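You operate a simulated robot arm through the tools that you are given. There is no shell and no other tool. Be economical: measure what you need, move in short steps, check, and stop when the job is done.

Carry out the task below with a simulated two-armed robot. There is one attempt and no reset: what you move stays moved.

TASK
Dip the Dobbrel tile in blue glaze and the Yastorin tile in cream glaze.
Fine: each to its line, in its own glaze alone; stand both on the cart's board, shut those two lids, leave the third lid open and the third tile alone; the cart and its board stay put; leave no drips. Set down upright: what you pick out.

The check looks at the end state, three seconds after you hand in, the way a careful person would. Anything else that was tipped, shoved, dropped, spilled or broken makes it a failure. A push-on lid holds only when it is set on centred and level and pressed home; a screw cap is set on level and turned clockwise until tight.

THE ROBOT
Two 7-joint arms with two-finger parallel grippers on one trunk, on a base that drives. Base frame: it is fixed to the floor where the robot stands at the start and does not move with it; the origin is under the middle of the robot, x ahead of it, y to its left, z up. Units: mm, degrees, N and s.
The left shoulder is at the start at [50, 165, 1255], the right one opposite. Places, roughly: blue bucket [200, -600, 900]; blue lid [300, -700, 1200]; cream bucket [0, -900, 900]; cream lid [200, -1000, 1200]; green bucket [300, -400, 900]; green-handled board [-1250, 0, 750]; something [200, -800, 800]; top of the board with green handles [-1200, 0, 800]. Payload 3.91 kg a hand.
The TCP of each hand is the grasp point between the finger pads, 30 mm short of the fingertips. In the tool frame z runs along the fingers and y along their closing line. The gripper opens to 110 mm. The fingers are 20 mm wide and 10 mm thick; the gripper's body (48 by 112 mm) begins 55 mm behind the TCP.
Orientation is told as [roll, pitch, yaw] about the base's x, y, z axes, in that order, counted from this pose: with the fingers straight down and closing along the base's y, the tool's x points along the base's -x, its y along +y and its z along -z.

THE INTERFACE
- The arms move only by the tool play_rows. It takes "left_rows", "right_rows" or both (then of equal length, played together; a hand with none holds still); each is one flat list of numbers, 7 for each row, row after row: the shift along the base's x, y, z in units of 100 mm (1.0 is 100 mm), then the turn, a rotation vector about the base's x, y, z in units of 90 degrees (1.0 is 90 degrees), then the opening, from 0 (shut) to 1 (fully open). In form: [x, y, z, ax, ay, az, claw, x, y, z, ax, ay, az, claw, ...]. A call has 1 to 12 rows; each row is the pose to reach, as a shift and turn from the pose commanded when the call began. A call with a number of a shift or a turn outside -1 to 1 is refused whole. Each row takes 0.2 s and may step no farther than 50 mm and 8.6 degrees from the row before; otherwise, or with a gripper value out of range, the whole call is refused. A pose out of reach is approached as far as the arm can. The call stops where the force on the tool passes 40 N (or 10 N more than at its start, if that is more) or the arm is blocked; 0.2 s more then pass. Each finger travels about 45 mm/s and halts on what it meets, pressing with about 26 N; the grip force reading is that of the motor and also rises with nothing between the fingers. The clock runs only during rows and for 0.2 s after the last one: add rows that repeat a pose to give the fingers time. The reply holds the time, the measured pose of the TCP, the force on the tool along the base axes, the opening and the grip force, in the units named above and with some noise, with the torque about the TCP (base axes, N m) and any sound that the robot's microphone picked up, and new pictures: "show" is both (left out), scene, wrist or none (wrist: the cameras of the hands that moved).
- Cameras (640 x 400 px; columns grow to the right, rows downward): "scene" is now at [70.8, -79.4, 1425.6]; the picture's right is [-0.89, -0.46, 0.00], its down [-0.25, 0.49, -0.83] and it looks along [0.38, -0.74, -0.55] (base axes); focal length 214 px, centre (320, 200). "left" rides on the left gripper at [72, -17, -103] in its tool frame; the picture's right is [0.23, 0.97, 0.00], its down [-0.76, 0.18, -0.62] and it looks along [-0.61, 0.14, 0.78] (tool axes); focal length 222 px, centre (320, 200). "right" rides on the right gripper at [72, 17, -103] in its tool frame; the picture's right is [-0.23, 0.97, 0.00], its down [-0.76, -0.18, -0.62] and it looks along [-0.61, -0.14, 0.78] (tool axes); focal length 222 px, centre (320, 200). There is no depth. A picture from a camera that has moved, and an enlarged one, comes with that camera's place and axes in the base frame and with its lens.
- raise_lower(by): slides the trunk up (or, below 0, down) by that many mm; the arms and the scene camera ride with it, the base frame stays. It gives what a move gives, with no picture.
- base_move(legs): drives the robot by 1 to 6 legs, each [ahead, left, turn to the left] in mm, mm and degrees, along the robot's own axes; the way and the turn of a leg run together, so that a leg with both is an arc; at most 1500 mm and 180 degrees a leg. The arms and the cameras ride along, it lands a little off, and it stops where it bumps. It gives what a move gives, and a new picture of the scene camera.
- pan_tilt(pan, tilt): turns the head with the scene camera to pan (to the left, within 80 degrees either way) and tilt (down, from -29 to 69), counted from straight ahead of the robot. It gives what a move gives, and a new picture of the scene camera.
- enlarge(camera, box): a new picture of the part [left, top, right, bottom] of that camera's present view, enlarged. No time passes.
- finish_job(): hands the job in; it is judged then, once.

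Go step by step. Nothing tells you exact positions but the pictures and the camera data: compare them with the known pose of the tool, close in by small moves and look again before you grip or let go. The budget is 120 turns and 260 pictures, counting those below and the enlarged ones. Unless the task says otherwise, let go and move clear before handing in.

The tools are called after "Request:" by a JSON object that holds its "op" and its "data". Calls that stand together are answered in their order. play_rows: Moves the arms, as the interface text tells. Its arguments: {"type":"object","properties":{"left_rows":{"type":"array","items":{"type":"number"}},"right_rows":{"type":"array","items":{"type":"number"}},"show":{"type":"string","enum":["both","scene","wrist","none"]}},"required":[]} The other tools are called the same way: raise_lower (by) slides the trunk up or down; base_move (legs) drives the base; pan_tilt (pan, tilt) turns the head that bears the scene camera; enlarge (camera, box) takes an enlarged picture of a part of a camera's view; finish_job () hands the job in.

At the start:

```text
time_s: 0.0
left_tool_pos: [478.7, -37.0, 1000.8]
left_orientation: [0.0, 0.0, 0.1]
left_ft_force: [-0.3, -0.2, -0.1]
left_torque: [0.01, -0.04, 0.0]
left_opening: 110.1
left_grip_force: 0.1
right_tool_pos: [286.8, -384.7, 999.6]
right_orientation: [0.0, 0.0, 0.1]
right_ft_force: [0.2, 1.0, -0.3]
right_torque: [-0.02, 0.01, -0.01]
right_opening: 110.1
right_grip_force: 0.1
trunk travel left (down, up): [-475.0, 28.0]
robot x, y, heading: [2.7, -0.8, 0.2]
head pan, tilt: [-62.8, 33.6]
```

scene: 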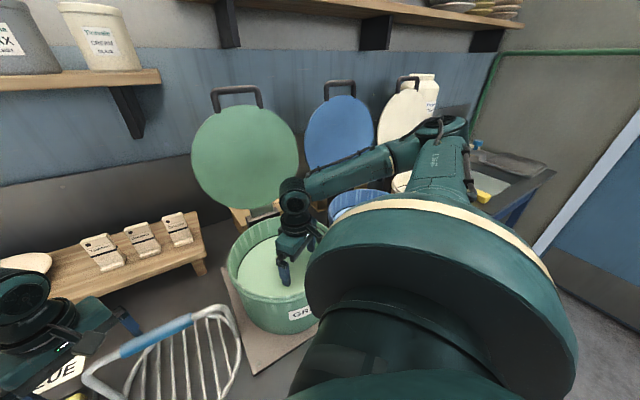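
right: 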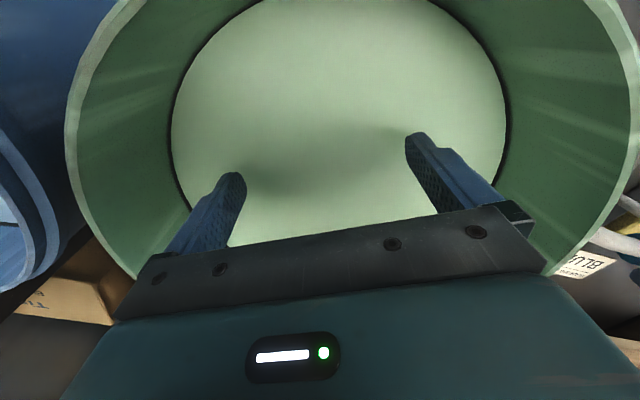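
left: 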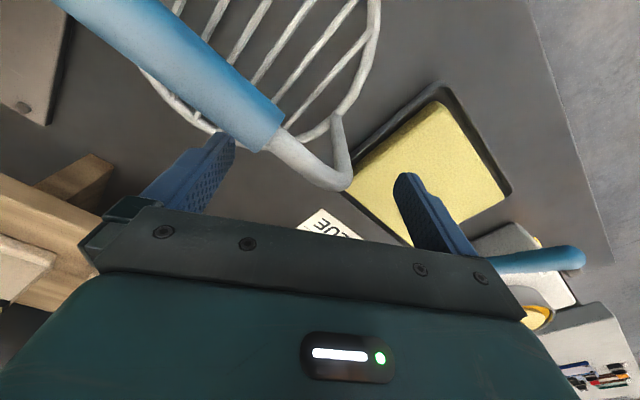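

I see three tiles on a wooden rack, the green bucket under the right hand, and the lids leaning against the back wall. I'll enlarge the view to read the tiles and look around.

Request:
{"op": "enlarge", "data": {"camera": "scene", "box": [60, 190, 220, 290]}}

Request:
{"op": "enlarge", "data": {"camera": "scene", "box": [180, 60, 500, 260]}}

Request:
{"op": "pan_tilt", "data": {"pan": -20, "tilt": 45}}

```text
4.00 times, centred on (140, 240) of scene
camera zoom: at [70.8, -79.4, 1425.6], right [-0.89, -0.46, 0.0], down [-0.25, 0.49, -0.83], along [0.38, -0.74, -0.55], focal length 858 px, centre (1040, 40)
```

zoom: 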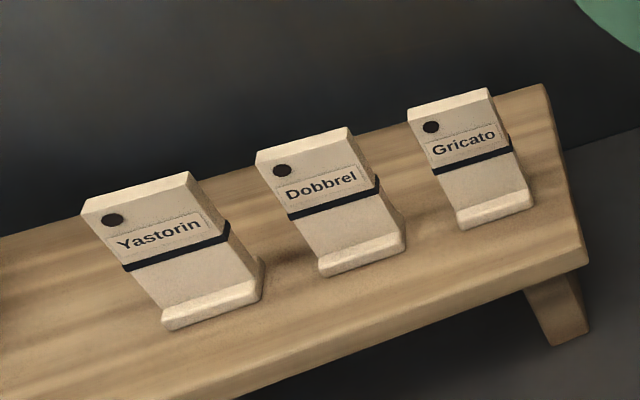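

```text
2.00 times, centred on (340, 160) of scene
camera zoom: at [70.8, -79.4, 1425.6], right [-0.89, -0.46, 0.0], down [-0.25, 0.49, -0.83], along [0.38, -0.74, -0.55], focal length 429 px, centre (280, 280)
```

zoom: 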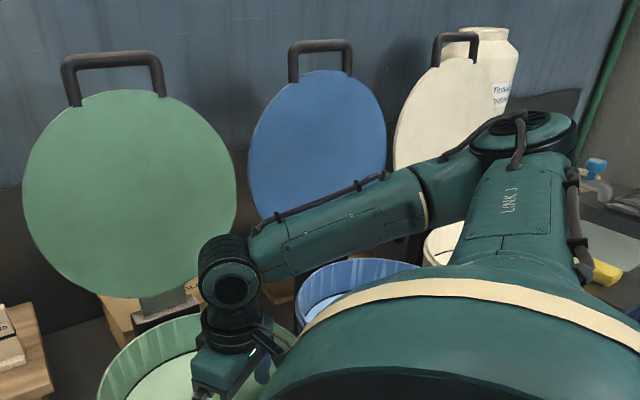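

```text
time_s: 1.1
left_tool_pos: [480.1, -36.7, 1000.7]
left_orientation: [0.0, 0.0, 0.1]
left_ft_force: [-1.0, -0.2, -0.1]
left_torque: [0.03, -0.02, 0.0]
left_opening: 109.7
left_grip_force: 0.0
right_tool_pos: [286.5, -385.9, 1000.1]
right_orientation: [0.0, 0.0, 0.0]
right_ft_force: [-0.2, 0.2, 0.6]
right_torque: [-0.02, -0.01, -0.01]
right_opening: 110.3
right_grip_force: 0.0
trunk travel left (down, up): [-475.0, 28.0]
robot x, y, heading: [1.2, 2.7, -0.1]
head pan, tilt: [-20.0, 45.0]
camera scene: at [106.7, -28.3, 1408.8], right [-0.34, -0.94, 0.0], down [-0.66, 0.24, -0.71], along [0.66, -0.24, -0.71], focal length 214 px, centre (320, 200)
```

scene: 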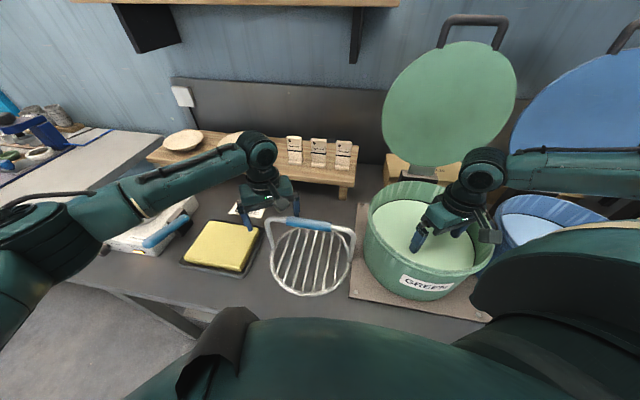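

The tiles stand on a low bench; a sponge and a wire rack lie nearby. I'll look further to the right at the other buckets and along the counter.

Request:
{"op": "pan_tilt", "data": {"pan": -80, "tilt": 40}}

Request:
{"op": "pan_tilt", "data": {"pan": 30, "tilt": 35}}

```text
time_s: 2.4
left_tool_pos: [480.3, -36.6, 998.5]
left_orientation: [0.0, 0.1, 0.2]
left_ft_force: [0.5, -0.1, 0.1]
left_torque: [0.03, 0.0, -0.05]
left_opening: 110.1
left_grip_force: 0.0
right_tool_pos: [286.3, -386.0, 999.6]
right_orientation: [0.0, 0.0, 0.1]
right_ft_force: [0.1, 0.3, 0.5]
right_torque: [-0.01, 0.01, 0.05]
right_opening: 110.3
right_grip_force: 0.1
trunk travel left (down, up): [-475.0, 28.0]
robot x, y, heading: [-0.5, 2.4, 0.3]
head pan, tilt: [-80.0, 40.0]
camera scene: at [45.1, -84.1, 1416.0], right [-0.98, -0.17, 0.0], down [-0.11, 0.63, -0.77], along [0.13, -0.75, -0.64], focal length 214 px, centre (320, 200)
```

scene: 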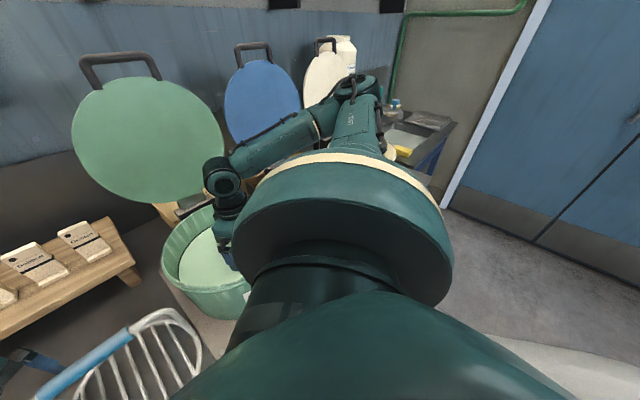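

```text
time_s: 4.3
left_tool_pos: [478.9, -37.6, 1000.1]
left_orientation: [0.0, -0.1, 0.2]
left_ft_force: [-0.4, 0.2, 0.1]
left_torque: [-0.03, 0.03, 0.0]
left_opening: 110.1
left_grip_force: 0.0
right_tool_pos: [286.1, -385.8, 999.1]
right_orientation: [0.0, 0.1, 0.0]
right_ft_force: [-0.3, -0.4, -0.4]
right_torque: [0.0, 0.01, -0.02]
right_opening: 110.0
right_grip_force: 0.0
trunk travel left (down, up): [-475.0, 28.0]
robot x, y, heading: [-3.4, -2.1, 0.0]
head pan, tilt: [30.0, 35.0]
camera scene: at [106.6, 43.6, 1423.6], right [0.5, -0.87, 0.0], down [-0.5, -0.29, -0.82], along [0.71, 0.41, -0.57], focal length 214 px, centre (320, 200)
```

scene: 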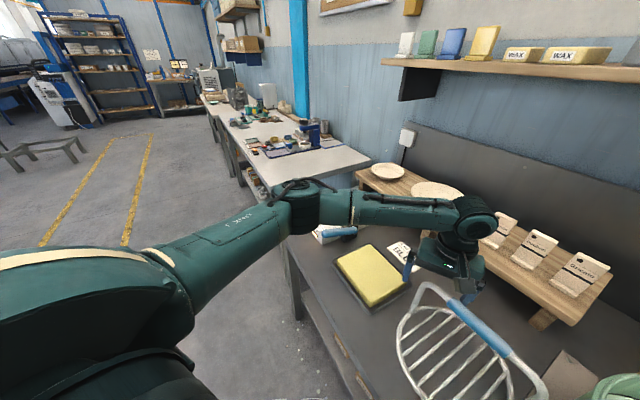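

The counter is turned about 31° from my heading, with buckets along it and hinged-looking lids behind them. I'll lift both hands clear first.

Request:
{"op": "play_rows", "data": {"left_rows": [0, 0, 0.5, 0, 0, 0, 1, 0, 0, 1.0, 0, 0, 0, 1, -0.5, 0, 1.0, 0, 0, 0, 1, -1, 0, 1, 0, 0, 0, 1], "right_rows": [0, 0, 0.5, 0, 0, 0, 1, 0, 0, 1.0, 0, 0, 0, 1, -0.5, 0, 1.0, 0, 0, 0, 1, -1, 0, 1, 0, 0, 0, 1], "show": "none"}}

Request:
{"op": "pan_tilt", "data": {"pan": -31, "tilt": 30}}

```text
time_s: 5.3
left_tool_pos: [378.4, -38.1, 1099.3]
left_orientation: [0.0, -0.2, 0.3]
left_ft_force: [-0.2, 0.0, -0.2]
left_torque: [-0.01, -0.03, 0.0]
left_opening: 110.0
left_grip_force: 0.0
right_tool_pos: [195.5, -398.1, 1102.0]
right_orientation: [0.1, -0.1, 0.0]
right_ft_force: [-0.3, 0.4, -1.0]
right_torque: [0.01, -0.01, 0.05]
right_opening: 109.7
right_grip_force: 0.1
right hand out of reach, approached as far as the arm can: row 4
trunk travel left (down, up): [-475.0, 28.0]
robot x, y, heading: [1.6, 0.7, -0.2]
head pan, tilt: [30.0, 35.0]
```

```text
time_s: 6.6
left_tool_pos: [380.5, -40.2, 1099.2]
left_orientation: [0.0, 0.0, 0.1]
left_ft_force: [-0.1, -0.5, 0.0]
left_torque: [-0.02, -0.02, -0.01]
left_opening: 110.1
left_grip_force: 0.0
right_tool_pos: [196.2, -399.3, 1103.1]
right_orientation: [0.0, 0.1, 0.1]
right_ft_force: [-0.2, 0.2, -0.3]
right_torque: [0.02, 0.0, 0.0]
right_opening: 109.7
right_grip_force: 0.0
trunk travel left (down, up): [-475.0, 28.0]
robot x, y, heading: [-1.3, -1.7, -0.2]
head pan, tilt: [-31.0, 30.0]
camera scene: at [107.9, -46.9, 1431.3], right [-0.51, -0.86, 0.0], down [-0.43, 0.26, -0.87], along [0.74, -0.45, -0.5], focal length 214 px, centre (320, 200)
```

scene: 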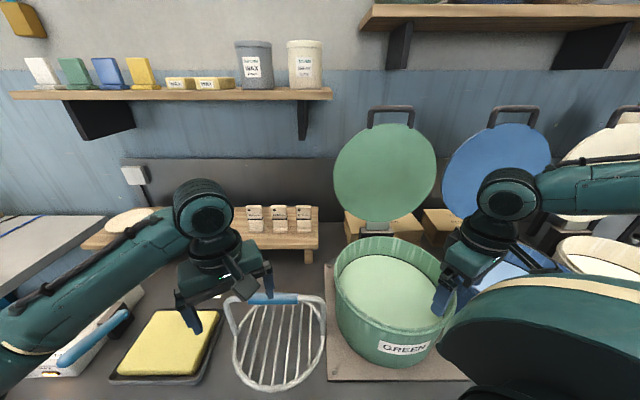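

Facing the counter squarely needs a −31° turn; hands are clear, so I turn.

Request:
{"op": "base_move", "data": {"legs": [[0, 0, -31]]}}

Request:
{"op": "pan_tilt", "data": {"pan": -55, "tilt": 30}}

```text
time_s: 8.5
left_tool_pos: [303.8, -228.5, 1099.9]
left_orientation: [0.0, 0.0, -31.0]
left_ft_force: [1.1, 0.0, 0.4]
left_torque: [-0.04, -0.03, 0.0]
left_opening: 109.8
left_grip_force: 0.0
right_tool_pos: [-36.9, -442.0, 1102.4]
right_orientation: [0.0, 0.1, -30.9]
right_ft_force: [0.0, 0.3, 0.3]
right_torque: [-0.01, 0.02, -0.01]
right_opening: 109.9
right_grip_force: 0.0
trunk travel left (down, up): [-475.0, 28.0]
robot x, y, heading: [2.4, -1.1, -30.9]
head pan, tilt: [-31.0, 30.0]
camera scene: at [68.4, -95.4, 1431.4], right [-0.88, -0.47, 0.0], down [-0.23, 0.44, -0.87], along [0.41, -0.76, -0.5], focal length 214 px, centre (320, 200)
```

scene: 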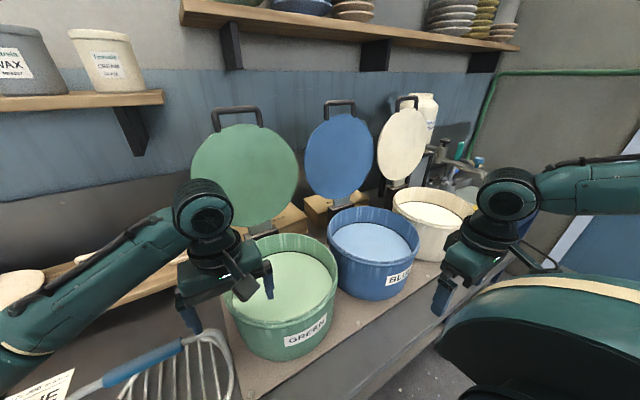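

```text
time_s: 9.4
left_tool_pos: [304.4, -229.1, 1098.1]
left_orientation: [0.0, 0.0, -30.8]
left_ft_force: [0.6, 0.2, 0.6]
left_torque: [0.01, -0.03, 0.01]
left_opening: 110.0
left_grip_force: 0.0
right_tool_pos: [-36.3, -443.0, 1103.0]
right_orientation: [0.0, 0.2, -30.8]
right_ft_force: [-0.2, 0.7, -0.2]
right_torque: [-0.01, -0.01, -0.01]
right_opening: 109.9
right_grip_force: 0.0
trunk travel left (down, up): [-475.0, 28.0]
robot x, y, heading: [2.6, 1.5, -31.3]
head pan, tilt: [-55.0, 30.0]
camera scene: at [32.5, -105.7, 1431.4], right [-1.0, -0.07, 0.0], down [-0.04, 0.5, -0.87], along [0.06, -0.86, -0.5], focal length 214 px, centre (320, 200)
```

scene: 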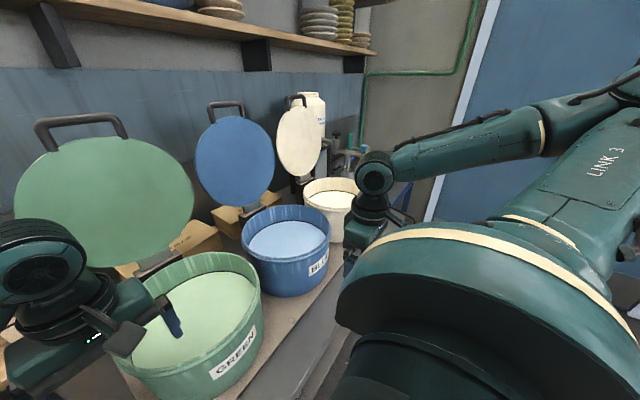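

The three buckets run along the counter about 330 mm apart at a depth of ~510 mm from my start axis. I'll look straight down to see the clearance between my base and the counter.

Request:
{"op": "pan_tilt", "data": {"pan": 0, "tilt": 65}}

Request:
{"op": "raise_lower", "data": {"by": -100}}

```text
time_s: 10.6
left_tool_pos: [305.4, -230.0, 1098.5]
left_orientation: [-0.1, -0.1, -30.9]
left_ft_force: [-0.7, 0.7, -0.6]
left_torque: [0.0, 0.03, 0.04]
left_opening: 109.8
left_grip_force: 0.1
right_tool_pos: [-36.0, -442.3, 1103.9]
right_orientation: [-0.1, 0.1, -31.0]
right_ft_force: [-0.5, 0.2, -0.3]
right_torque: [0.01, 0.03, 0.0]
right_opening: 110.0
right_grip_force: 0.1
trunk travel left (down, up): [-475.0, 28.0]
robot x, y, heading: [1.1, 2.0, -30.8]
head pan, tilt: [0.0, 65.0]
camera scene: at [78.1, -46.8, 1383.7], right [-0.52, -0.86, 0.0], down [-0.78, 0.47, -0.42], along [0.36, -0.22, -0.91], focal length 214 px, centre (320, 200)
```

scene: 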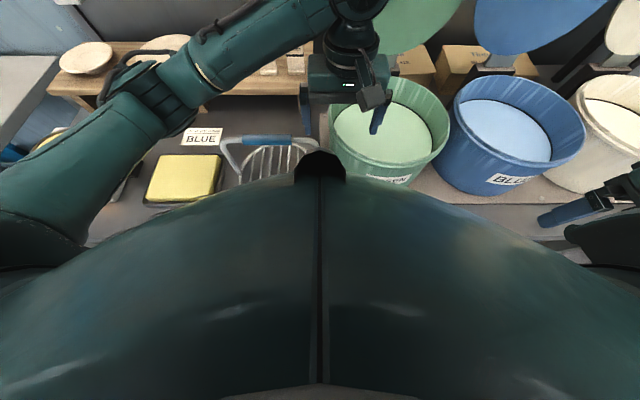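

```text
time_s: 12.0
left_tool_pos: [305.6, -228.5, 1000.2]
left_orientation: [0.0, 0.0, -30.9]
left_ft_force: [-0.4, 0.3, 0.3]
left_torque: [-0.04, 0.02, 0.02]
left_opening: 110.2
left_grip_force: 0.0
right_tool_pos: [-35.5, -442.7, 1003.5]
right_orientation: [-0.1, 0.1, -30.9]
right_ft_force: [-0.2, -0.7, 0.4]
right_torque: [0.02, -0.03, -0.01]
right_opening: 110.1
right_grip_force: 0.0
trunk travel left (down, up): [-375.0, 128.0]
robot x, y, heading: [-1.0, 0.0, -31.0]
head pan, tilt: [0.0, 65.0]
```

Body clearance looks modest. I'll raise the trunk a little back and edge forward, then try the left hand's reach toward the tiles.

Request:
{"op": "enlarge", "data": {"camera": "scene", "box": [120, 120, 280, 220]}}

Request:
{"op": "base_move", "data": {"legs": [[50, 0, 0]]}}

Request:
{"op": "play_rows", "data": {"left_rows": [0, 0, 0.45, 0, 0, 0, 1, 0, 0, 0.9, 0, 0, 0, 1, 0.2, 0.3, 0.9, 0, 0, 0, 1, 0.55, 0.4, 0.9, 0, 0, 0, 1, 0.9, 0.4, 0.9, 0, 0, 0, 1], "show": "both"}}

```text
4.00 times, centred on (200, 170) of scene
camera zoom: at [78.1, -46.7, 1283.7], right [-0.52, -0.86, 0.0], down [-0.78, 0.47, -0.42], along [0.36, -0.22, -0.91], focal length 858 px, centre (800, 320)
```

zoom: 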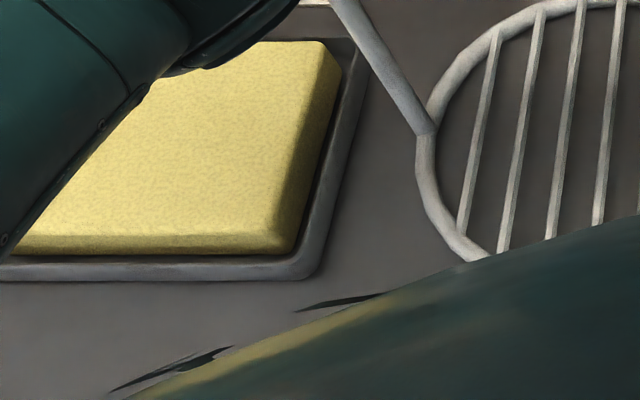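

```text
time_s: 12.9
left_tool_pos: [331.3, -246.2, 1000.0]
left_orientation: [0.0, -0.1, -30.8]
left_ft_force: [0.8, -0.1, 0.6]
left_torque: [0.0, -0.01, -0.01]
left_opening: 109.8
left_grip_force: 0.1
right_tool_pos: [-10.9, -459.4, 1004.2]
right_orientation: [0.0, -0.1, -30.8]
right_ft_force: [-1.2, -0.4, 0.3]
right_torque: [0.02, -0.01, 0.01]
right_opening: 109.9
right_grip_force: 0.1
trunk travel left (down, up): [-375.0, 128.0]
robot x, y, heading: [26.3, -15.2, -31.0]
head pan, tilt: [0.0, 65.0]
stopped in leg 1: the robot was blocked; the commanded pose is now the measured one
camera scene: at [103.7, -62.3, 1283.8], right [-0.52, -0.86, 0.0], down [-0.78, 0.47, -0.42], along [0.36, -0.22, -0.91], focal length 214 px, centre (320, 200)
```

scene: 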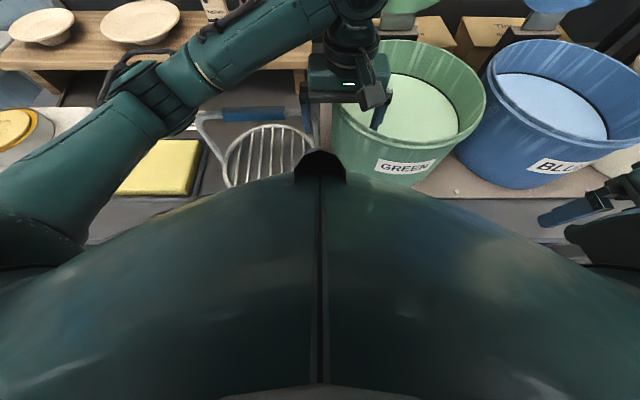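

```text
time_s: 14.1
left_tool_pos: [423.4, -204.7, 1091.1]
left_orientation: [-0.1, 0.0, -30.9]
left_ft_force: [1.1, -0.6, -0.2]
left_torque: [0.01, 0.03, 0.01]
left_opening: 109.9
left_grip_force: 0.1
right_tool_pos: [-9.7, -459.3, 1002.3]
right_orientation: [0.0, 0.0, -31.0]
right_ft_force: [-0.1, 0.6, -0.5]
right_torque: [0.01, 0.0, 0.03]
right_opening: 110.2
right_grip_force: 0.1
trunk travel left (down, up): [-375.0, 128.0]
robot x, y, heading: [21.9, -16.0, -31.0]
head pan, tilt: [0.0, 65.0]
camera scene: at [105.3, -62.8, 1283.7], right [-0.52, -0.86, 0.0], down [-0.78, 0.47, -0.42], along [0.36, -0.22, -0.91], focal length 214 px, centre (320, 200)
camera left: at [351.8, -181.7, 1193.6], right [0.3, 0.95, 0.0], down [0.74, -0.24, 0.62], along [0.59, -0.19, -0.78], focal length 222 px, centre (320, 200)
```

scene: 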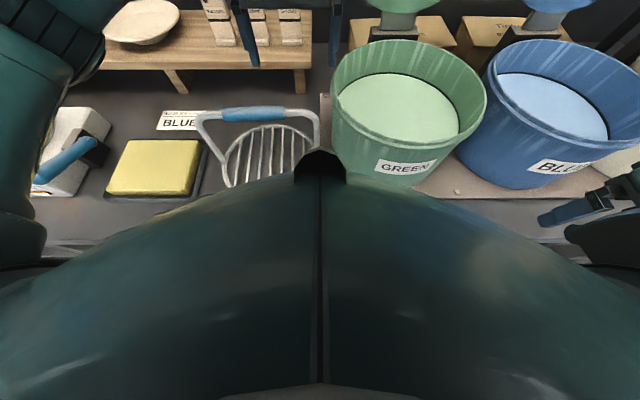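
left: 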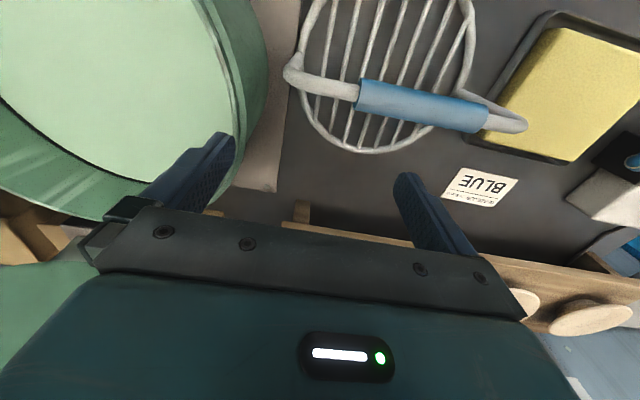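

The base touched the counter at about 30 mm ahead, so I'll back off a touch and then extend the left hand toward the tiles at height.

Request:
{"op": "base_move", "data": {"legs": [[-12, 0, 0]]}}

Request:
{"op": "pan_tilt", "data": {"pan": 5, "tilt": 35}}

Request:
{"op": "play_rows", "data": {"left_rows": [0.4, 0, 0, 0, 0, 0, 1, 0.8, 0, 0, 0, 0, 0, 1, 0.95, 0, 0, 0, 0, 0, 1, 0.95, 0, 0, 0, 0, 0, 1], "show": "none"}}

Request:
{"op": "play_rows", "data": {"left_rows": [0.4, 0, 0, 0, 0, 0, 1, 0.8, 0, 0, 0, 0, 0, 1, 0.95, 0, 0, 0, 0, 0, 1, 0.95, 0, 0, 0, 0, 0, 1], "show": "both"}}

```text
time_s: 14.9
left_tool_pos: [412.1, -198.2, 1089.4]
left_orientation: [-0.1, -0.1, -30.9]
left_ft_force: [0.2, 0.0, 0.4]
left_torque: [0.02, 0.0, -0.03]
left_opening: 109.9
left_grip_force: 0.0
right_tool_pos: [-20.1, -452.7, 1003.5]
right_orientation: [0.0, 0.0, -30.9]
right_ft_force: [-0.2, 0.5, 0.5]
right_torque: [-0.02, 0.03, -0.01]
right_opening: 110.2
right_grip_force: 0.0
trunk travel left (down, up): [-375.0, 128.0]
robot x, y, heading: [22.4, -10.5, -31.4]
head pan, tilt: [0.0, 65.0]
camera scene: at [94.2, -56.5, 1283.8], right [-0.52, -0.86, 0.0], down [-0.78, 0.47, -0.42], along [0.36, -0.22, -0.91], focal length 214 px, centre (320, 200)
```

scene: 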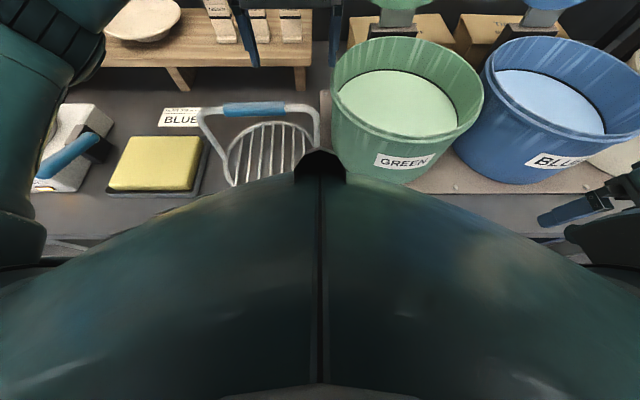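

```text
time_s: 15.8
left_tool_pos: [411.7, -199.2, 1090.9]
left_orientation: [-0.1, 0.0, -30.8]
left_ft_force: [0.2, 0.2, 0.4]
left_torque: [-0.02, -0.01, 0.01]
left_opening: 110.1
left_grip_force: 0.1
right_tool_pos: [-21.0, -452.2, 1003.0]
right_orientation: [0.0, -0.1, -30.9]
right_ft_force: [0.3, -0.6, -1.6]
right_torque: [-0.02, 0.01, -0.03]
right_opening: 109.9
right_grip_force: 0.1
trunk travel left (down, up): [-375.0, 128.0]
robot x, y, heading: [18.6, -11.1, -31.0]
head pan, tilt: [5.0, 35.0]
camera scene: at [121.9, -64.2, 1323.5], right [-0.44, -0.9, 0.0], down [-0.52, 0.25, -0.82], along [0.74, -0.36, -0.57], focal length 214 px, centre (320, 200)
```

scene: 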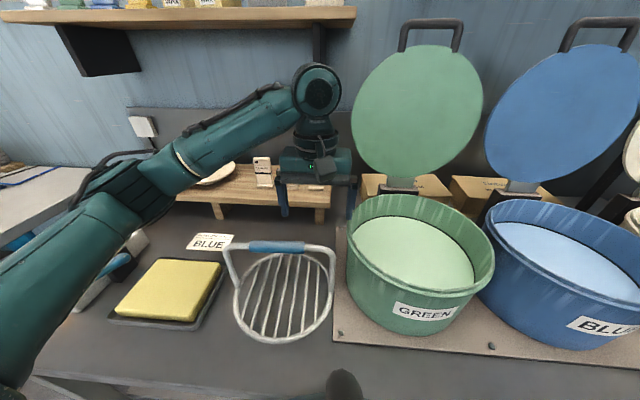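

```text
time_s: 16.8
left_tool_pos: [507.6, -197.1, 1090.5]
left_orientation: [0.0, 0.0, -30.8]
left_ft_force: [0.5, 0.0, -0.1]
left_torque: [0.03, -0.03, 0.02]
left_opening: 110.0
left_grip_force: 0.0
right_tool_pos: [-19.9, -453.2, 1003.3]
right_orientation: [0.0, -0.1, -30.9]
right_ft_force: [-0.7, 0.1, 0.2]
right_torque: [0.02, 0.0, 0.0]
right_opening: 110.2
right_grip_force: 0.0
trunk travel left (down, up): [-375.0, 128.0]
robot x, y, heading: [17.2, -11.5, -30.9]
head pan, tilt: [5.0, 35.0]
```

```text
time_s: 17.8
left_tool_pos: [602.0, -199.4, 1090.2]
left_orientation: [-0.1, 0.0, -30.9]
left_ft_force: [0.3, -0.3, 0.2]
left_torque: [-0.02, -0.02, -0.03]
left_opening: 110.1
left_grip_force: 0.3
right_tool_pos: [-19.9, -453.5, 1003.1]
right_orientation: [0.1, 0.0, -30.9]
right_ft_force: [0.0, -0.1, 0.1]
right_torque: [-0.03, -0.05, 0.01]
right_opening: 109.8
right_grip_force: 0.1
trunk travel left (down, up): [-375.0, 128.0]
robot x, y, heading: [18.4, -12.3, -30.8]
head pan, tilt: [5.0, 35.0]
camera scene: at [121.9, -64.2, 1323.6], right [-0.44, -0.9, 0.0], down [-0.52, 0.25, -0.82], along [0.74, -0.36, -0.57], focal length 214 px, centre (320, 200)
camera left: at [530.5, -176.1, 1194.0], right [0.3, 0.95, 0.0], down [0.74, -0.24, 0.62], along [0.59, -0.19, -0.78], focal length 222 px, centre (320, 200)
```

scene: 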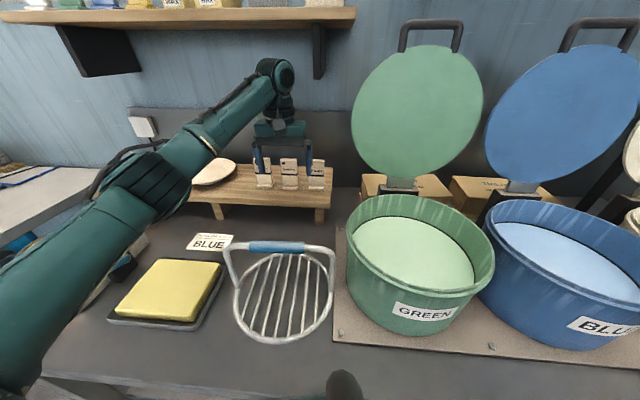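
left: 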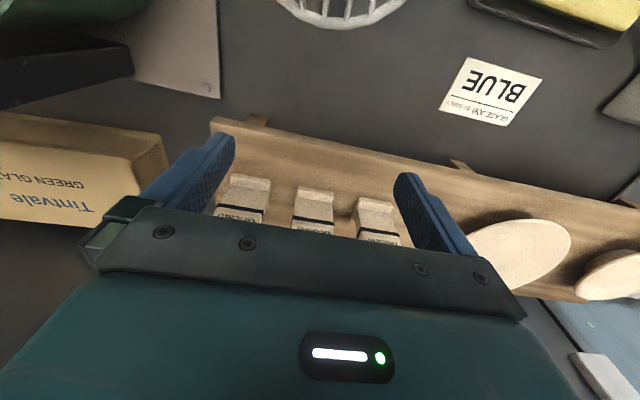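

The arm reaches the tiles easily; counter surface is near z≈850 and the bench top near 920. I'll read the card and move the left hand closer above the Dobbrel tile.

Request:
{"op": "enlarge", "data": {"camera": "left", "box": [420, 50, 580, 150]}}

Request:
{"op": "enlarge", "data": {"camera": "scene", "box": [240, 140, 340, 202]}}

Request:
{"op": "play_rows", "data": {"left_rows": [0.3, -0.15, 0, 0, 0, 0, 0.8, 0.65, -0.3, 0, 0, 0, 0, 0.8, 0.65, -0.3, 0, 0, 0, 0, 0.8], "show": "both"}}

```text
4.00 times, centred on (500, 100) of left
camera zoom: at [530.5, -176.1, 1194.0], right [0.3, 0.95, 0.0], down [0.74, -0.24, 0.62], along [0.59, -0.19, -0.78], focal length 888 px, centre (-400, 600)
```

zoom: 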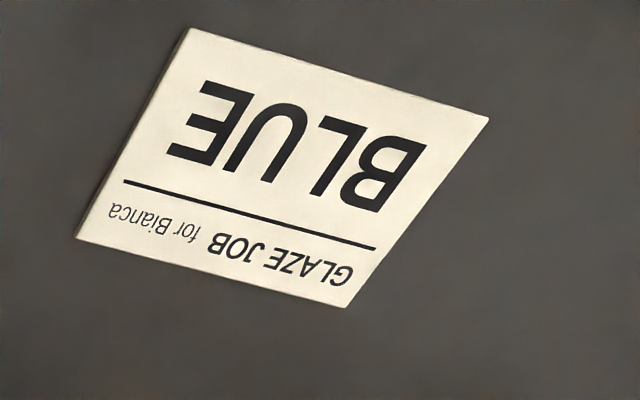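

```text
6.40 times, centred on (290, 171) of scene
camera zoom: at [121.9, -64.2, 1323.6], right [-0.44, -0.9, 0.0], down [-0.52, 0.25, -0.82], along [0.74, -0.36, -0.57], focal length 1373 px, centre (512, 386)
```

zoom: 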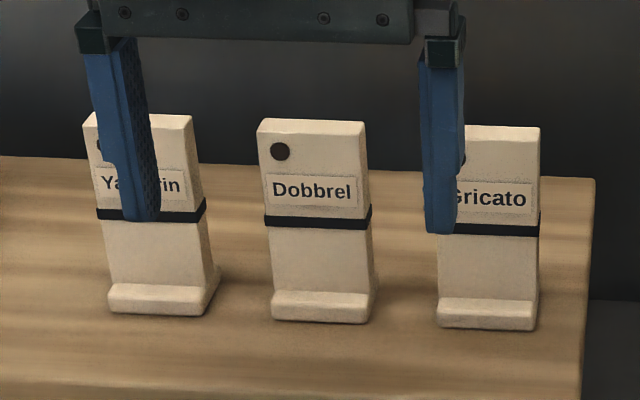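

```text
time_s: 18.6
left_tool_pos: [642.4, -215.7, 1090.0]
left_orientation: [0.0, -0.1, -30.8]
left_ft_force: [-0.6, 1.1, 0.5]
left_torque: [0.0, 0.0, 0.0]
left_opening: 87.9
left_grip_force: 0.1
left hand out of reach, approached as far as the arm can: row 2, 3
right_tool_pos: [-19.6, -452.7, 1003.5]
right_orientation: [0.0, 0.0, -31.0]
right_ft_force: [-0.4, 0.0, -0.4]
right_torque: [0.03, -0.06, -0.01]
right_opening: 110.2
right_grip_force: 0.0
trunk travel left (down, up): [-375.0, 128.0]
robot x, y, heading: [21.5, -10.7, -31.1]
head pan, tilt: [5.0, 35.0]
camera scene: at [121.1, -64.8, 1323.6], right [-0.44, -0.9, 0.0], down [-0.51, 0.25, -0.82], along [0.74, -0.36, -0.57], focal length 214 px, centre (320, 200)
camera left: at [571.8, -192.3, 1192.5], right [0.31, 0.95, 0.0], down [0.74, -0.24, 0.62], along [0.6, -0.19, -0.78], focal length 222 px, centre (320, 200)
```

scene: 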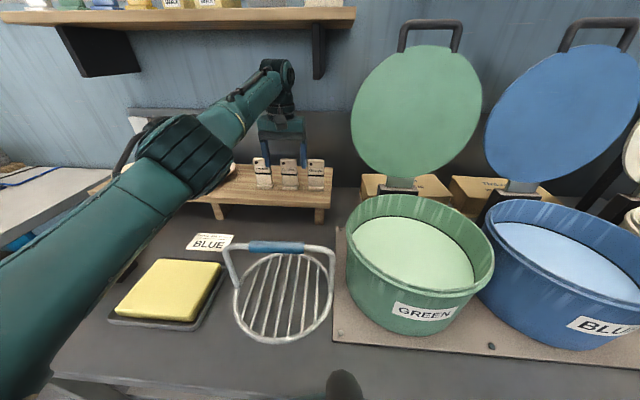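
left: 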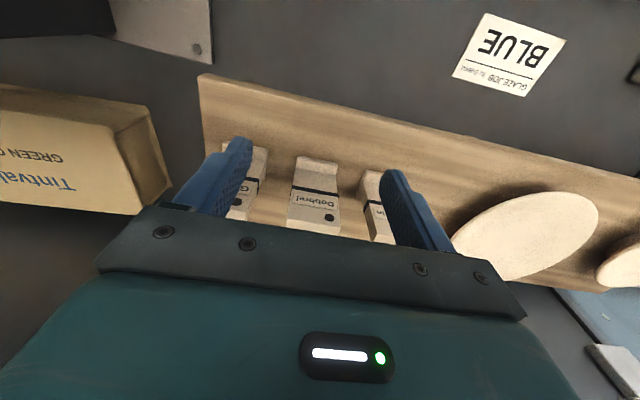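

The hand ran out of reach pointing straight down, so I'll tilt the left tool forward 35° and see again.

Request:
{"op": "play_rows", "data": {"left_rows": [-0.1, 0, 0.1, -0.04, -0.067, 0, 0.8, -0.2, 0.1, 0.2, -0.08, -0.134, 0, 0.8, -0.2, 0.1, 0.2, -0.12, -0.2, 0, 0.8, -0.2, 0.1, 0.2, -0.16, -0.267, 0, 0.8, -0.2, 0.1, 0.2, -0.2, -0.334, 0, 0.8, -0.2, 0.1, 0.2, -0.2, -0.334, 0, 0.8], "show": "both"}}

```text
time_s: 20.0
left_tool_pos: [625.6, -205.3, 1109.1]
left_orientation: [-0.1, -35.2, -30.9]
left_ft_force: [-0.4, -0.4, 0.2]
left_torque: [-0.01, 0.02, 0.03]
left_opening: 87.8
left_grip_force: 0.1
right_tool_pos: [-19.1, -453.3, 1004.0]
right_orientation: [0.0, 0.1, -30.9]
right_ft_force: [-0.4, 0.2, -0.1]
right_torque: [0.04, -0.02, 0.0]
right_opening: 109.8
right_grip_force: 0.1
trunk travel left (down, up): [-375.0, 128.0]
robot x, y, heading: [15.3, -9.9, -30.9]
head pan, tilt: [5.0, 35.0]
camera scene: at [121.9, -64.2, 1323.6], right [-0.44, -0.9, 0.0], down [-0.52, 0.25, -0.82], along [0.74, -0.36, -0.57], focal length 214 px, centre (320, 200)
camera left: at [514.5, -158.6, 1151.9], right [0.34, 0.93, -0.13], down [0.32, 0.02, 0.95], along [0.89, -0.36, -0.29], focal length 222 px, centre (320, 200)
```

scene: 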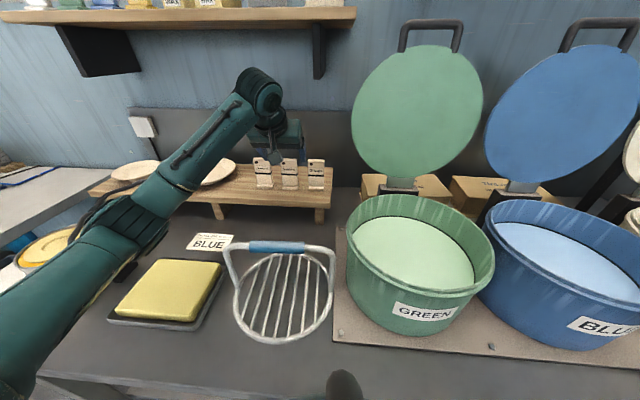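
left: 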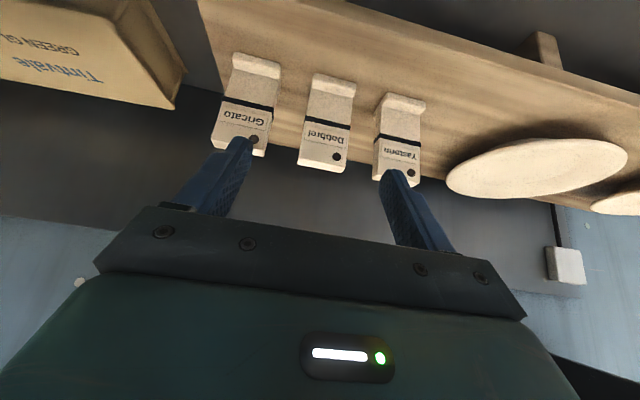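

The tile is 50 mm wide, foot at about (702,−237), base z≈940, top ≈1047, line ≈993. I'll move above it with fingers straddling, then look.

Request:
{"op": "play_rows", "data": {"left_rows": [0.3, -0.14, 0, 0, 0, 0, 0.68, 0.6, -0.28, 0, 0, 0, 0, 0.68, 0.93, -0.42, 0, 0, 0, 0, 0.68, 0.93, -0.42, -0.2, 0, 0, 0, 0.68, 0.93, -0.42, -0.2, 0, 0, 0, 0.68], "show": "both"}}

Request:
{"op": "enlarge", "data": {"camera": "scene", "box": [240, 120, 340, 202]}}

```text
time_s: 21.2
left_tool_pos: [719.6, -246.1, 1089.0]
left_orientation: [-0.1, -35.2, -30.9]
left_ft_force: [-0.5, 0.2, -0.7]
left_torque: [-0.02, 0.03, 0.04]
left_opening: 74.9
left_grip_force: 0.0
right_tool_pos: [-20.4, -452.3, 1002.5]
right_orientation: [0.2, 0.0, -30.9]
right_ft_force: [0.0, -0.3, -0.3]
right_torque: [0.05, 0.0, 0.0]
right_opening: 109.9
right_grip_force: 0.2
trunk travel left (down, up): [-375.0, 128.0]
robot x, y, heading: [12.7, -11.5, -30.8]
head pan, tilt: [5.0, 35.0]
camera scene: at [121.7, -64.3, 1323.6], right [-0.44, -0.9, 0.0], down [-0.52, 0.25, -0.82], along [0.74, -0.36, -0.57], focal length 214 px, centre (320, 200)
camera left: at [608.1, -199.9, 1132.3], right [0.34, 0.93, -0.13], down [0.32, 0.02, 0.95], along [0.88, -0.36, -0.29], focal length 222 px, centre (320, 200)
```

scene: 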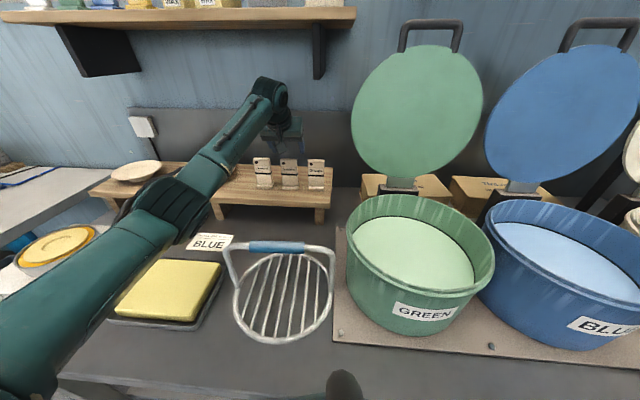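
left: 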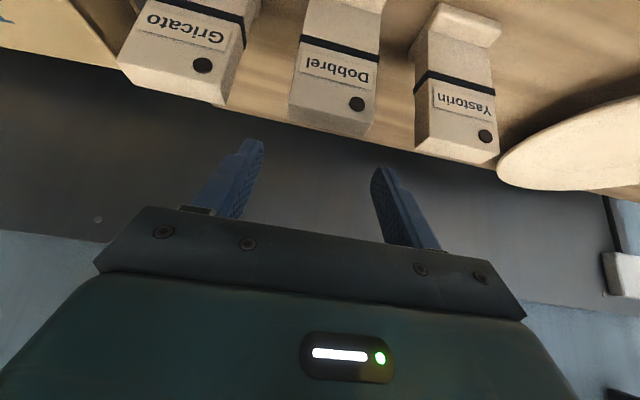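

```text
4.88 times, centred on (290, 161) of scene
camera zoom: at [121.7, -64.3, 1323.6], right [-0.44, -0.9, 0.0], down [-0.52, 0.25, -0.82], along [0.74, -0.36, -0.57], focal length 1046 px, centre (466, 390)
```

zoom: 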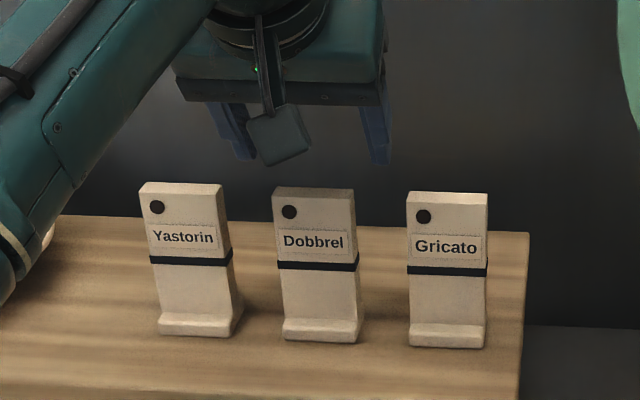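

The tool is aligned within a millimetre or two sideways; I'll descend to z≈1033 with a 5 mm pull back and look before closing.

Request:
{"op": "play_rows", "data": {"left_rows": [-0.04, 0.03, -0.15, 0, 0, 0, 0.68, -0.04, 0.03, -0.3, 0, 0, 0, 0.68, -0.04, 0.03, -0.45, 0, 0, 0, 0.68, -0.04, 0.03, -0.55, 0, 0, 0, 0.68, -0.04, 0.03, -0.55, 0, 0, 0, 0.68], "show": "wrist"}}

Request:
{"op": "enlarge", "data": {"camera": "scene", "box": [240, 120, 340, 202]}}

```text
time_s: 22.4
left_tool_pos: [713.6, -243.9, 1033.9]
left_orientation: [-0.1, -35.1, -30.7]
left_ft_force: [0.2, 0.2, 0.3]
left_torque: [0.01, 0.02, 0.01]
left_opening: 74.9
left_grip_force: 0.0
right_tool_pos: [-20.3, -452.5, 1002.9]
right_orientation: [0.0, 0.1, -30.9]
right_ft_force: [0.3, 0.0, 0.3]
right_torque: [-0.01, 0.0, -0.02]
right_opening: 110.0
right_grip_force: 0.0
trunk travel left (down, up): [-375.0, 128.0]
robot x, y, heading: [15.4, -8.5, -30.8]
head pan, tilt: [5.0, 35.0]
camera left: at [603.2, -197.6, 1077.5], right [0.34, 0.93, -0.13], down [0.32, 0.02, 0.95], along [0.88, -0.36, -0.29], focal length 222 px, centre (320, 200)
```

left: 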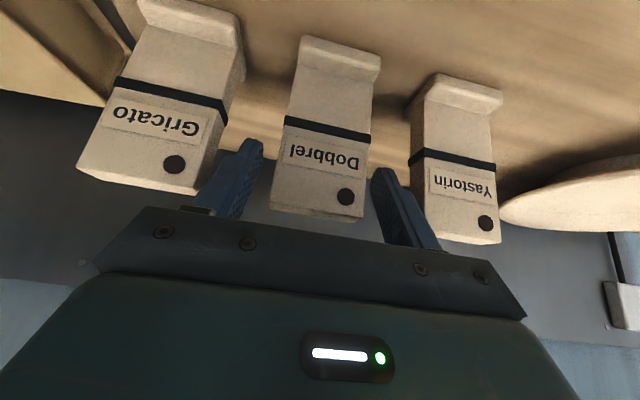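

```text
4.88 times, centred on (290, 161) of scene
camera zoom: at [121.9, -64.2, 1323.6], right [-0.44, -0.9, 0.0], down [-0.52, 0.25, -0.82], along [0.74, -0.36, -0.57], focal length 1046 px, centre (466, 390)
```

zoom: 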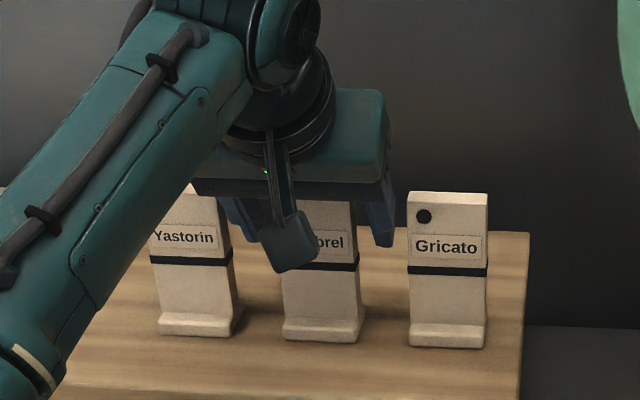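

The fingers straddle the Dobbrel tile above its line. I'll shift 3 mm to centre and close.

Request:
{"op": "play_rows", "data": {"left_rows": [0.015, 0.026, 0, 0, 0, 0, 0.68, 0.015, 0.026, 0, 0, 0, 0, 0.55, 0.015, 0.026, 0, 0, 0, 0, 0.3, 0.015, 0.026, 0, 0, 0, 0, 0.3, 0.015, 0.026, 0, 0, 0, 0, 0.3], "show": "wrist"}}

```text
time_s: 23.6
left_tool_pos: [716.3, -242.4, 1034.2]
left_orientation: [-0.1, -35.1, -30.7]
left_ft_force: [-1.2, -0.8, 0.2]
left_torque: [-0.05, 0.02, -0.02]
left_opening: 49.6
left_grip_force: 26.3
right_tool_pos: [-19.6, -452.7, 1004.3]
right_orientation: [0.0, -0.1, -30.9]
right_ft_force: [0.1, 0.7, -0.6]
right_torque: [-0.03, 0.01, 0.0]
right_opening: 109.9
right_grip_force: 0.1
trunk travel left (down, up): [-375.0, 128.0]
robot x, y, heading: [15.3, -6.1, -31.0]
head pan, tilt: [5.0, 35.0]
camera left: at [605.0, -194.9, 1077.4], right [0.34, 0.93, -0.13], down [0.32, 0.02, 0.95], along [0.88, -0.36, -0.29], focal length 222 px, centre (320, 200)
```

left: 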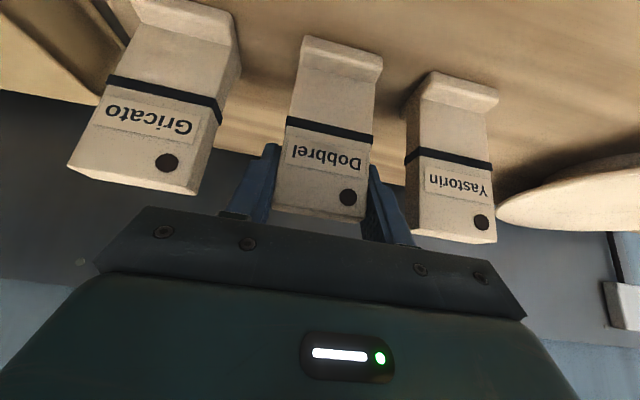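

Gripped (49.6 mm). Lifting straight up 100 mm.

Request:
{"op": "play_rows", "data": {"left_rows": [0, 0, 0.1, 0, 0, 0, 0.3, 0, 0, 0.4, 0, 0, 0, 0.3, 0, 0, 0.7, 0, 0, 0, 0.3, 0, 0, 1, 0, 0, 0, 0.3, 0, 0, 1, 0, 0, 0, 0.3], "show": "both"}}

```text
time_s: 24.8
left_tool_pos: [715.2, -241.5, 1135.3]
left_orientation: [-0.1, -35.0, -30.8]
left_ft_force: [0.3, -0.4, -1.4]
left_torque: [0.0, -0.04, -0.03]
left_opening: 49.5
left_grip_force: 25.9
right_tool_pos: [-19.7, -452.9, 1004.6]
right_orientation: [0.0, 0.0, -30.9]
right_ft_force: [-0.6, 0.1, 0.3]
right_torque: [-0.02, -0.02, -0.01]
right_opening: 110.0
right_grip_force: 0.1
trunk travel left (down, up): [-375.0, 128.0]
robot x, y, heading: [14.3, -11.5, -31.1]
head pan, tilt: [5.0, 35.0]
camera scene: at [122.2, -64.2, 1323.5], right [-0.44, -0.9, 0.0], down [-0.52, 0.25, -0.82], along [0.74, -0.36, -0.57], focal length 214 px, centre (320, 200)
camera left: at [605.1, -194.3, 1177.5], right [0.34, 0.93, -0.13], down [0.32, 0.02, 0.95], along [0.88, -0.36, -0.29], focal length 222 px, centre (320, 200)
```

scene: 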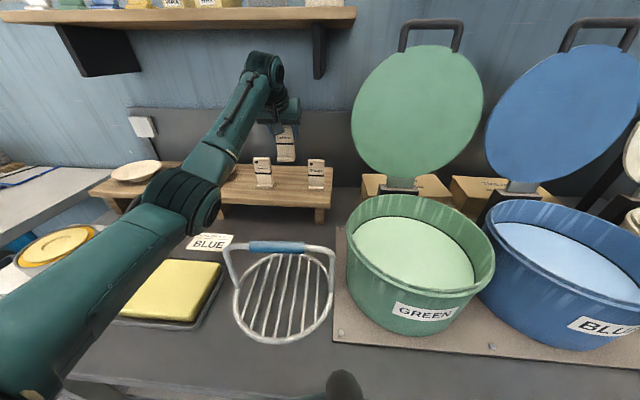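
left: 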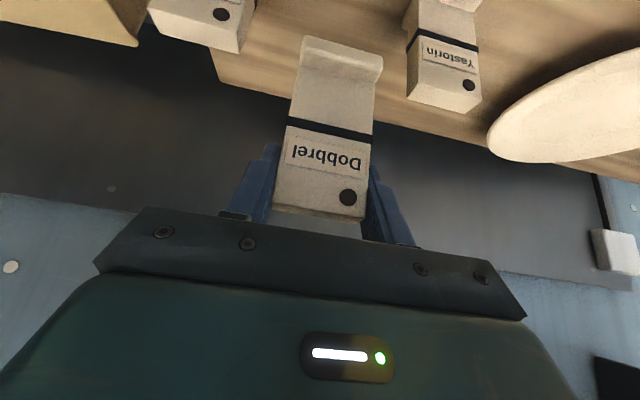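

The tile came up cleanly. I'll draw the left hand back, and lift the right hand, then shift left along the counter to fetch Yastorin with the right hand.

Request:
{"op": "play_rows", "data": {"left_rows": [-0.2, 0.12, 0, 0, 0, 0, 0.3, -0.5, 0.3, 0, 0, 0, 0, 0.3, -0.8, 0.48, 0, 0, 0, 0, 0.3, -1, 0.6, 0, 0, 0, 0, 0.3], "right_rows": [0, 0, 0.3, 0, 0, 0, 1, 0, 0, 0.6, 0, 0, 0, 1, 0, 0, 0.9, 0, 0, 0, 1, 0, 0, 1, 0, 0, 0, 1], "show": "none"}}

Request:
{"op": "play_rows", "data": {"left_rows": [-0.2, 0.12, 0, 0, 0, 0, 0.3, -0.5, 0.3, 0, 0, 0, 0, 0.3, -0.7, 0.42, 0, 0, 0, 0, 0.3, -0.7, 0.42, 0, 0, 0, 0, 0.3], "show": "none"}}

Request:
{"op": "pan_tilt", "data": {"pan": 35, "tilt": 40}}

```text
time_s: 25.8
left_tool_pos: [614.2, -180.2, 1133.5]
left_orientation: [-0.1, -35.0, -30.7]
left_ft_force: [-0.4, 0.0, -1.8]
left_torque: [0.02, -0.02, 0.02]
left_opening: 49.7
left_grip_force: 26.6
right_tool_pos: [-18.9, -452.6, 1103.2]
right_orientation: [0.0, 0.1, -30.8]
right_ft_force: [0.2, -0.9, -0.7]
right_torque: [0.01, 0.01, 0.01]
right_opening: 110.2
right_grip_force: 0.2
trunk travel left (down, up): [-375.0, 128.0]
robot x, y, heading: [14.4, -13.2, -30.9]
head pan, tilt: [5.0, 35.0]
```

```text
time_s: 26.8
left_tool_pos: [546.6, -139.1, 1132.9]
left_orientation: [-0.1, -35.1, -30.8]
left_ft_force: [-0.3, -0.3, -0.9]
left_torque: [-0.01, -0.02, 0.02]
left_opening: 49.7
left_grip_force: 26.0
right_tool_pos: [-19.4, -453.9, 1103.4]
right_orientation: [0.1, 0.0, -30.9]
right_ft_force: [0.3, 0.3, 0.0]
right_torque: [-0.01, -0.04, -0.01]
right_opening: 109.8
right_grip_force: 0.1
trunk travel left (down, up): [-375.0, 128.0]
robot x, y, heading: [17.6, -9.7, -31.0]
head pan, tilt: [5.0, 35.0]
```

```text
time_s: 27.8
left_tool_pos: [545.8, -140.2, 1131.7]
left_orientation: [-0.1, -35.1, -30.9]
left_ft_force: [-0.2, -0.8, -1.3]
left_torque: [0.0, 0.01, 0.01]
left_opening: 49.6
left_grip_force: 25.9
right_tool_pos: [-19.1, -453.7, 1103.4]
right_orientation: [0.0, 0.0, -30.9]
right_ft_force: [-0.2, -0.4, -0.4]
right_torque: [0.02, -0.02, 0.0]
right_opening: 109.9
right_grip_force: 0.0
trunk travel left (down, up): [-375.0, 128.0]
robot x, y, heading: [18.4, -7.9, -30.8]
head pan, tilt: [35.0, 40.0]
camera scene: at [127.7, -19.8, 1316.0], right [0.07, -1.0, 0.0], down [-0.64, -0.04, -0.77], along [0.76, 0.05, -0.64], focal length 214 px, centre (320, 200)
```

scene: 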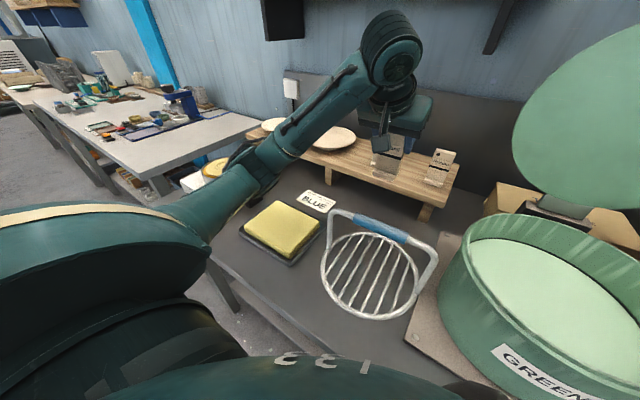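

Left side is low and clear; shifting 250 mm left along the counter.

Request:
{"op": "base_move", "data": {"legs": [[-5, 0, 0], [0, 250, 0]]}}

Request:
{"op": "play_rows", "data": {"right_rows": [0.35, 0, 0, -0.04, -0.067, 0, 0.8, 0.7, 0, 0, -0.08, -0.134, 0, 0.8, 1, 0, 0.1, -0.12, -0.2, 0, 0.8, 1, 0.3, 0.2, -0.16, -0.267, 0, 0.8, 1, 0.5, 0.2, -0.2, -0.334, 0, 0.8, 1, 0.9, 0.2, -0.2, -0.334, 0, 0.8], "show": "both"}}

```text
time_s: 29.9
left_tool_pos: [671.7, 79.7, 1132.6]
left_orientation: [-0.1, -35.1, -30.8]
left_ft_force: [0.1, 0.8, -1.7]
left_torque: [0.02, 0.01, -0.01]
left_opening: 49.4
left_grip_force: 25.8
right_tool_pos: [107.5, -234.3, 1103.2]
right_orientation: [0.0, 0.0, -30.8]
right_ft_force: [0.1, 0.7, 0.5]
right_torque: [-0.03, -0.01, -0.02]
right_opening: 110.2
right_grip_force: 0.0
trunk travel left (down, up): [-375.0, 128.0]
robot x, y, heading: [140.5, 211.6, -30.7]
head pan, tilt: [35.0, 40.0]
camera scene: at [253.2, 199.5, 1316.0], right [0.07, -1.0, 0.0], down [-0.64, -0.05, -0.77], along [0.76, 0.05, -0.64], focal length 214 px, centre (320, 200)
```

scene: 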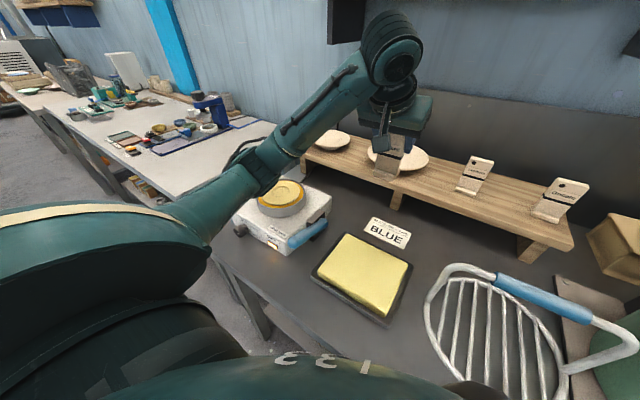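

```text
time_s: 31.3
left_tool_pos: [673.4, 80.1, 1132.9]
left_orientation: [-0.1, -35.1, -30.7]
left_ft_force: [1.0, 0.1, -1.8]
left_torque: [-0.02, -0.01, -0.03]
left_opening: 49.6
left_grip_force: 26.0
right_tool_pos: [233.6, -181.8, 1184.7]
right_orientation: [0.0, -34.9, -30.7]
right_ft_force: [0.0, 0.2, -0.1]
right_torque: [0.0, 0.01, -0.01]
right_opening: 88.1
right_grip_force: 0.0
right hand out of reach, approached as far as the arm can: row 4, 5, 6
trunk travel left (down, up): [-375.0, 128.0]
robot x, y, heading: [143.7, 208.1, -31.1]
head pan, tilt: [35.0, 40.0]
camera scene: at [253.7, 200.2, 1315.9], right [0.07, -1.0, 0.0], down [-0.64, -0.05, -0.77], along [0.76, 0.05, -0.64], focal length 214 px, centre (320, 200)
camera right: at [140.3, -106.7, 1227.2], right [0.66, 0.74, 0.13], down [0.14, -0.29, 0.95], along [0.74, -0.61, -0.29], focal length 222 px, centre (320, 200)
```

scene: 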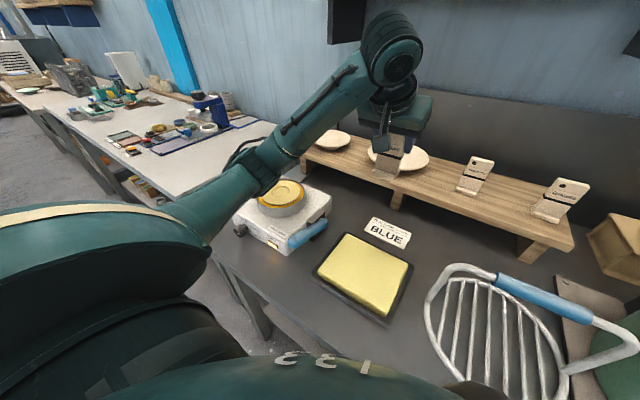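
right: 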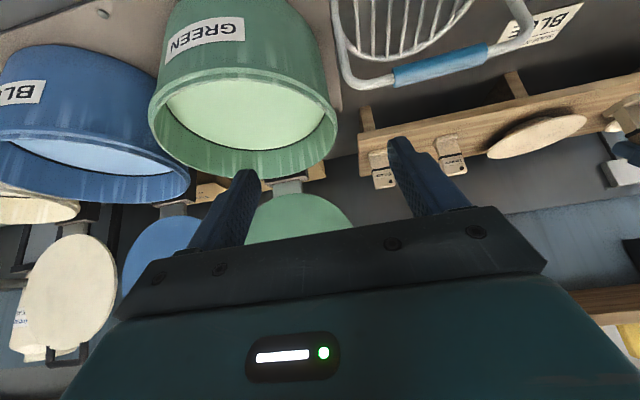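

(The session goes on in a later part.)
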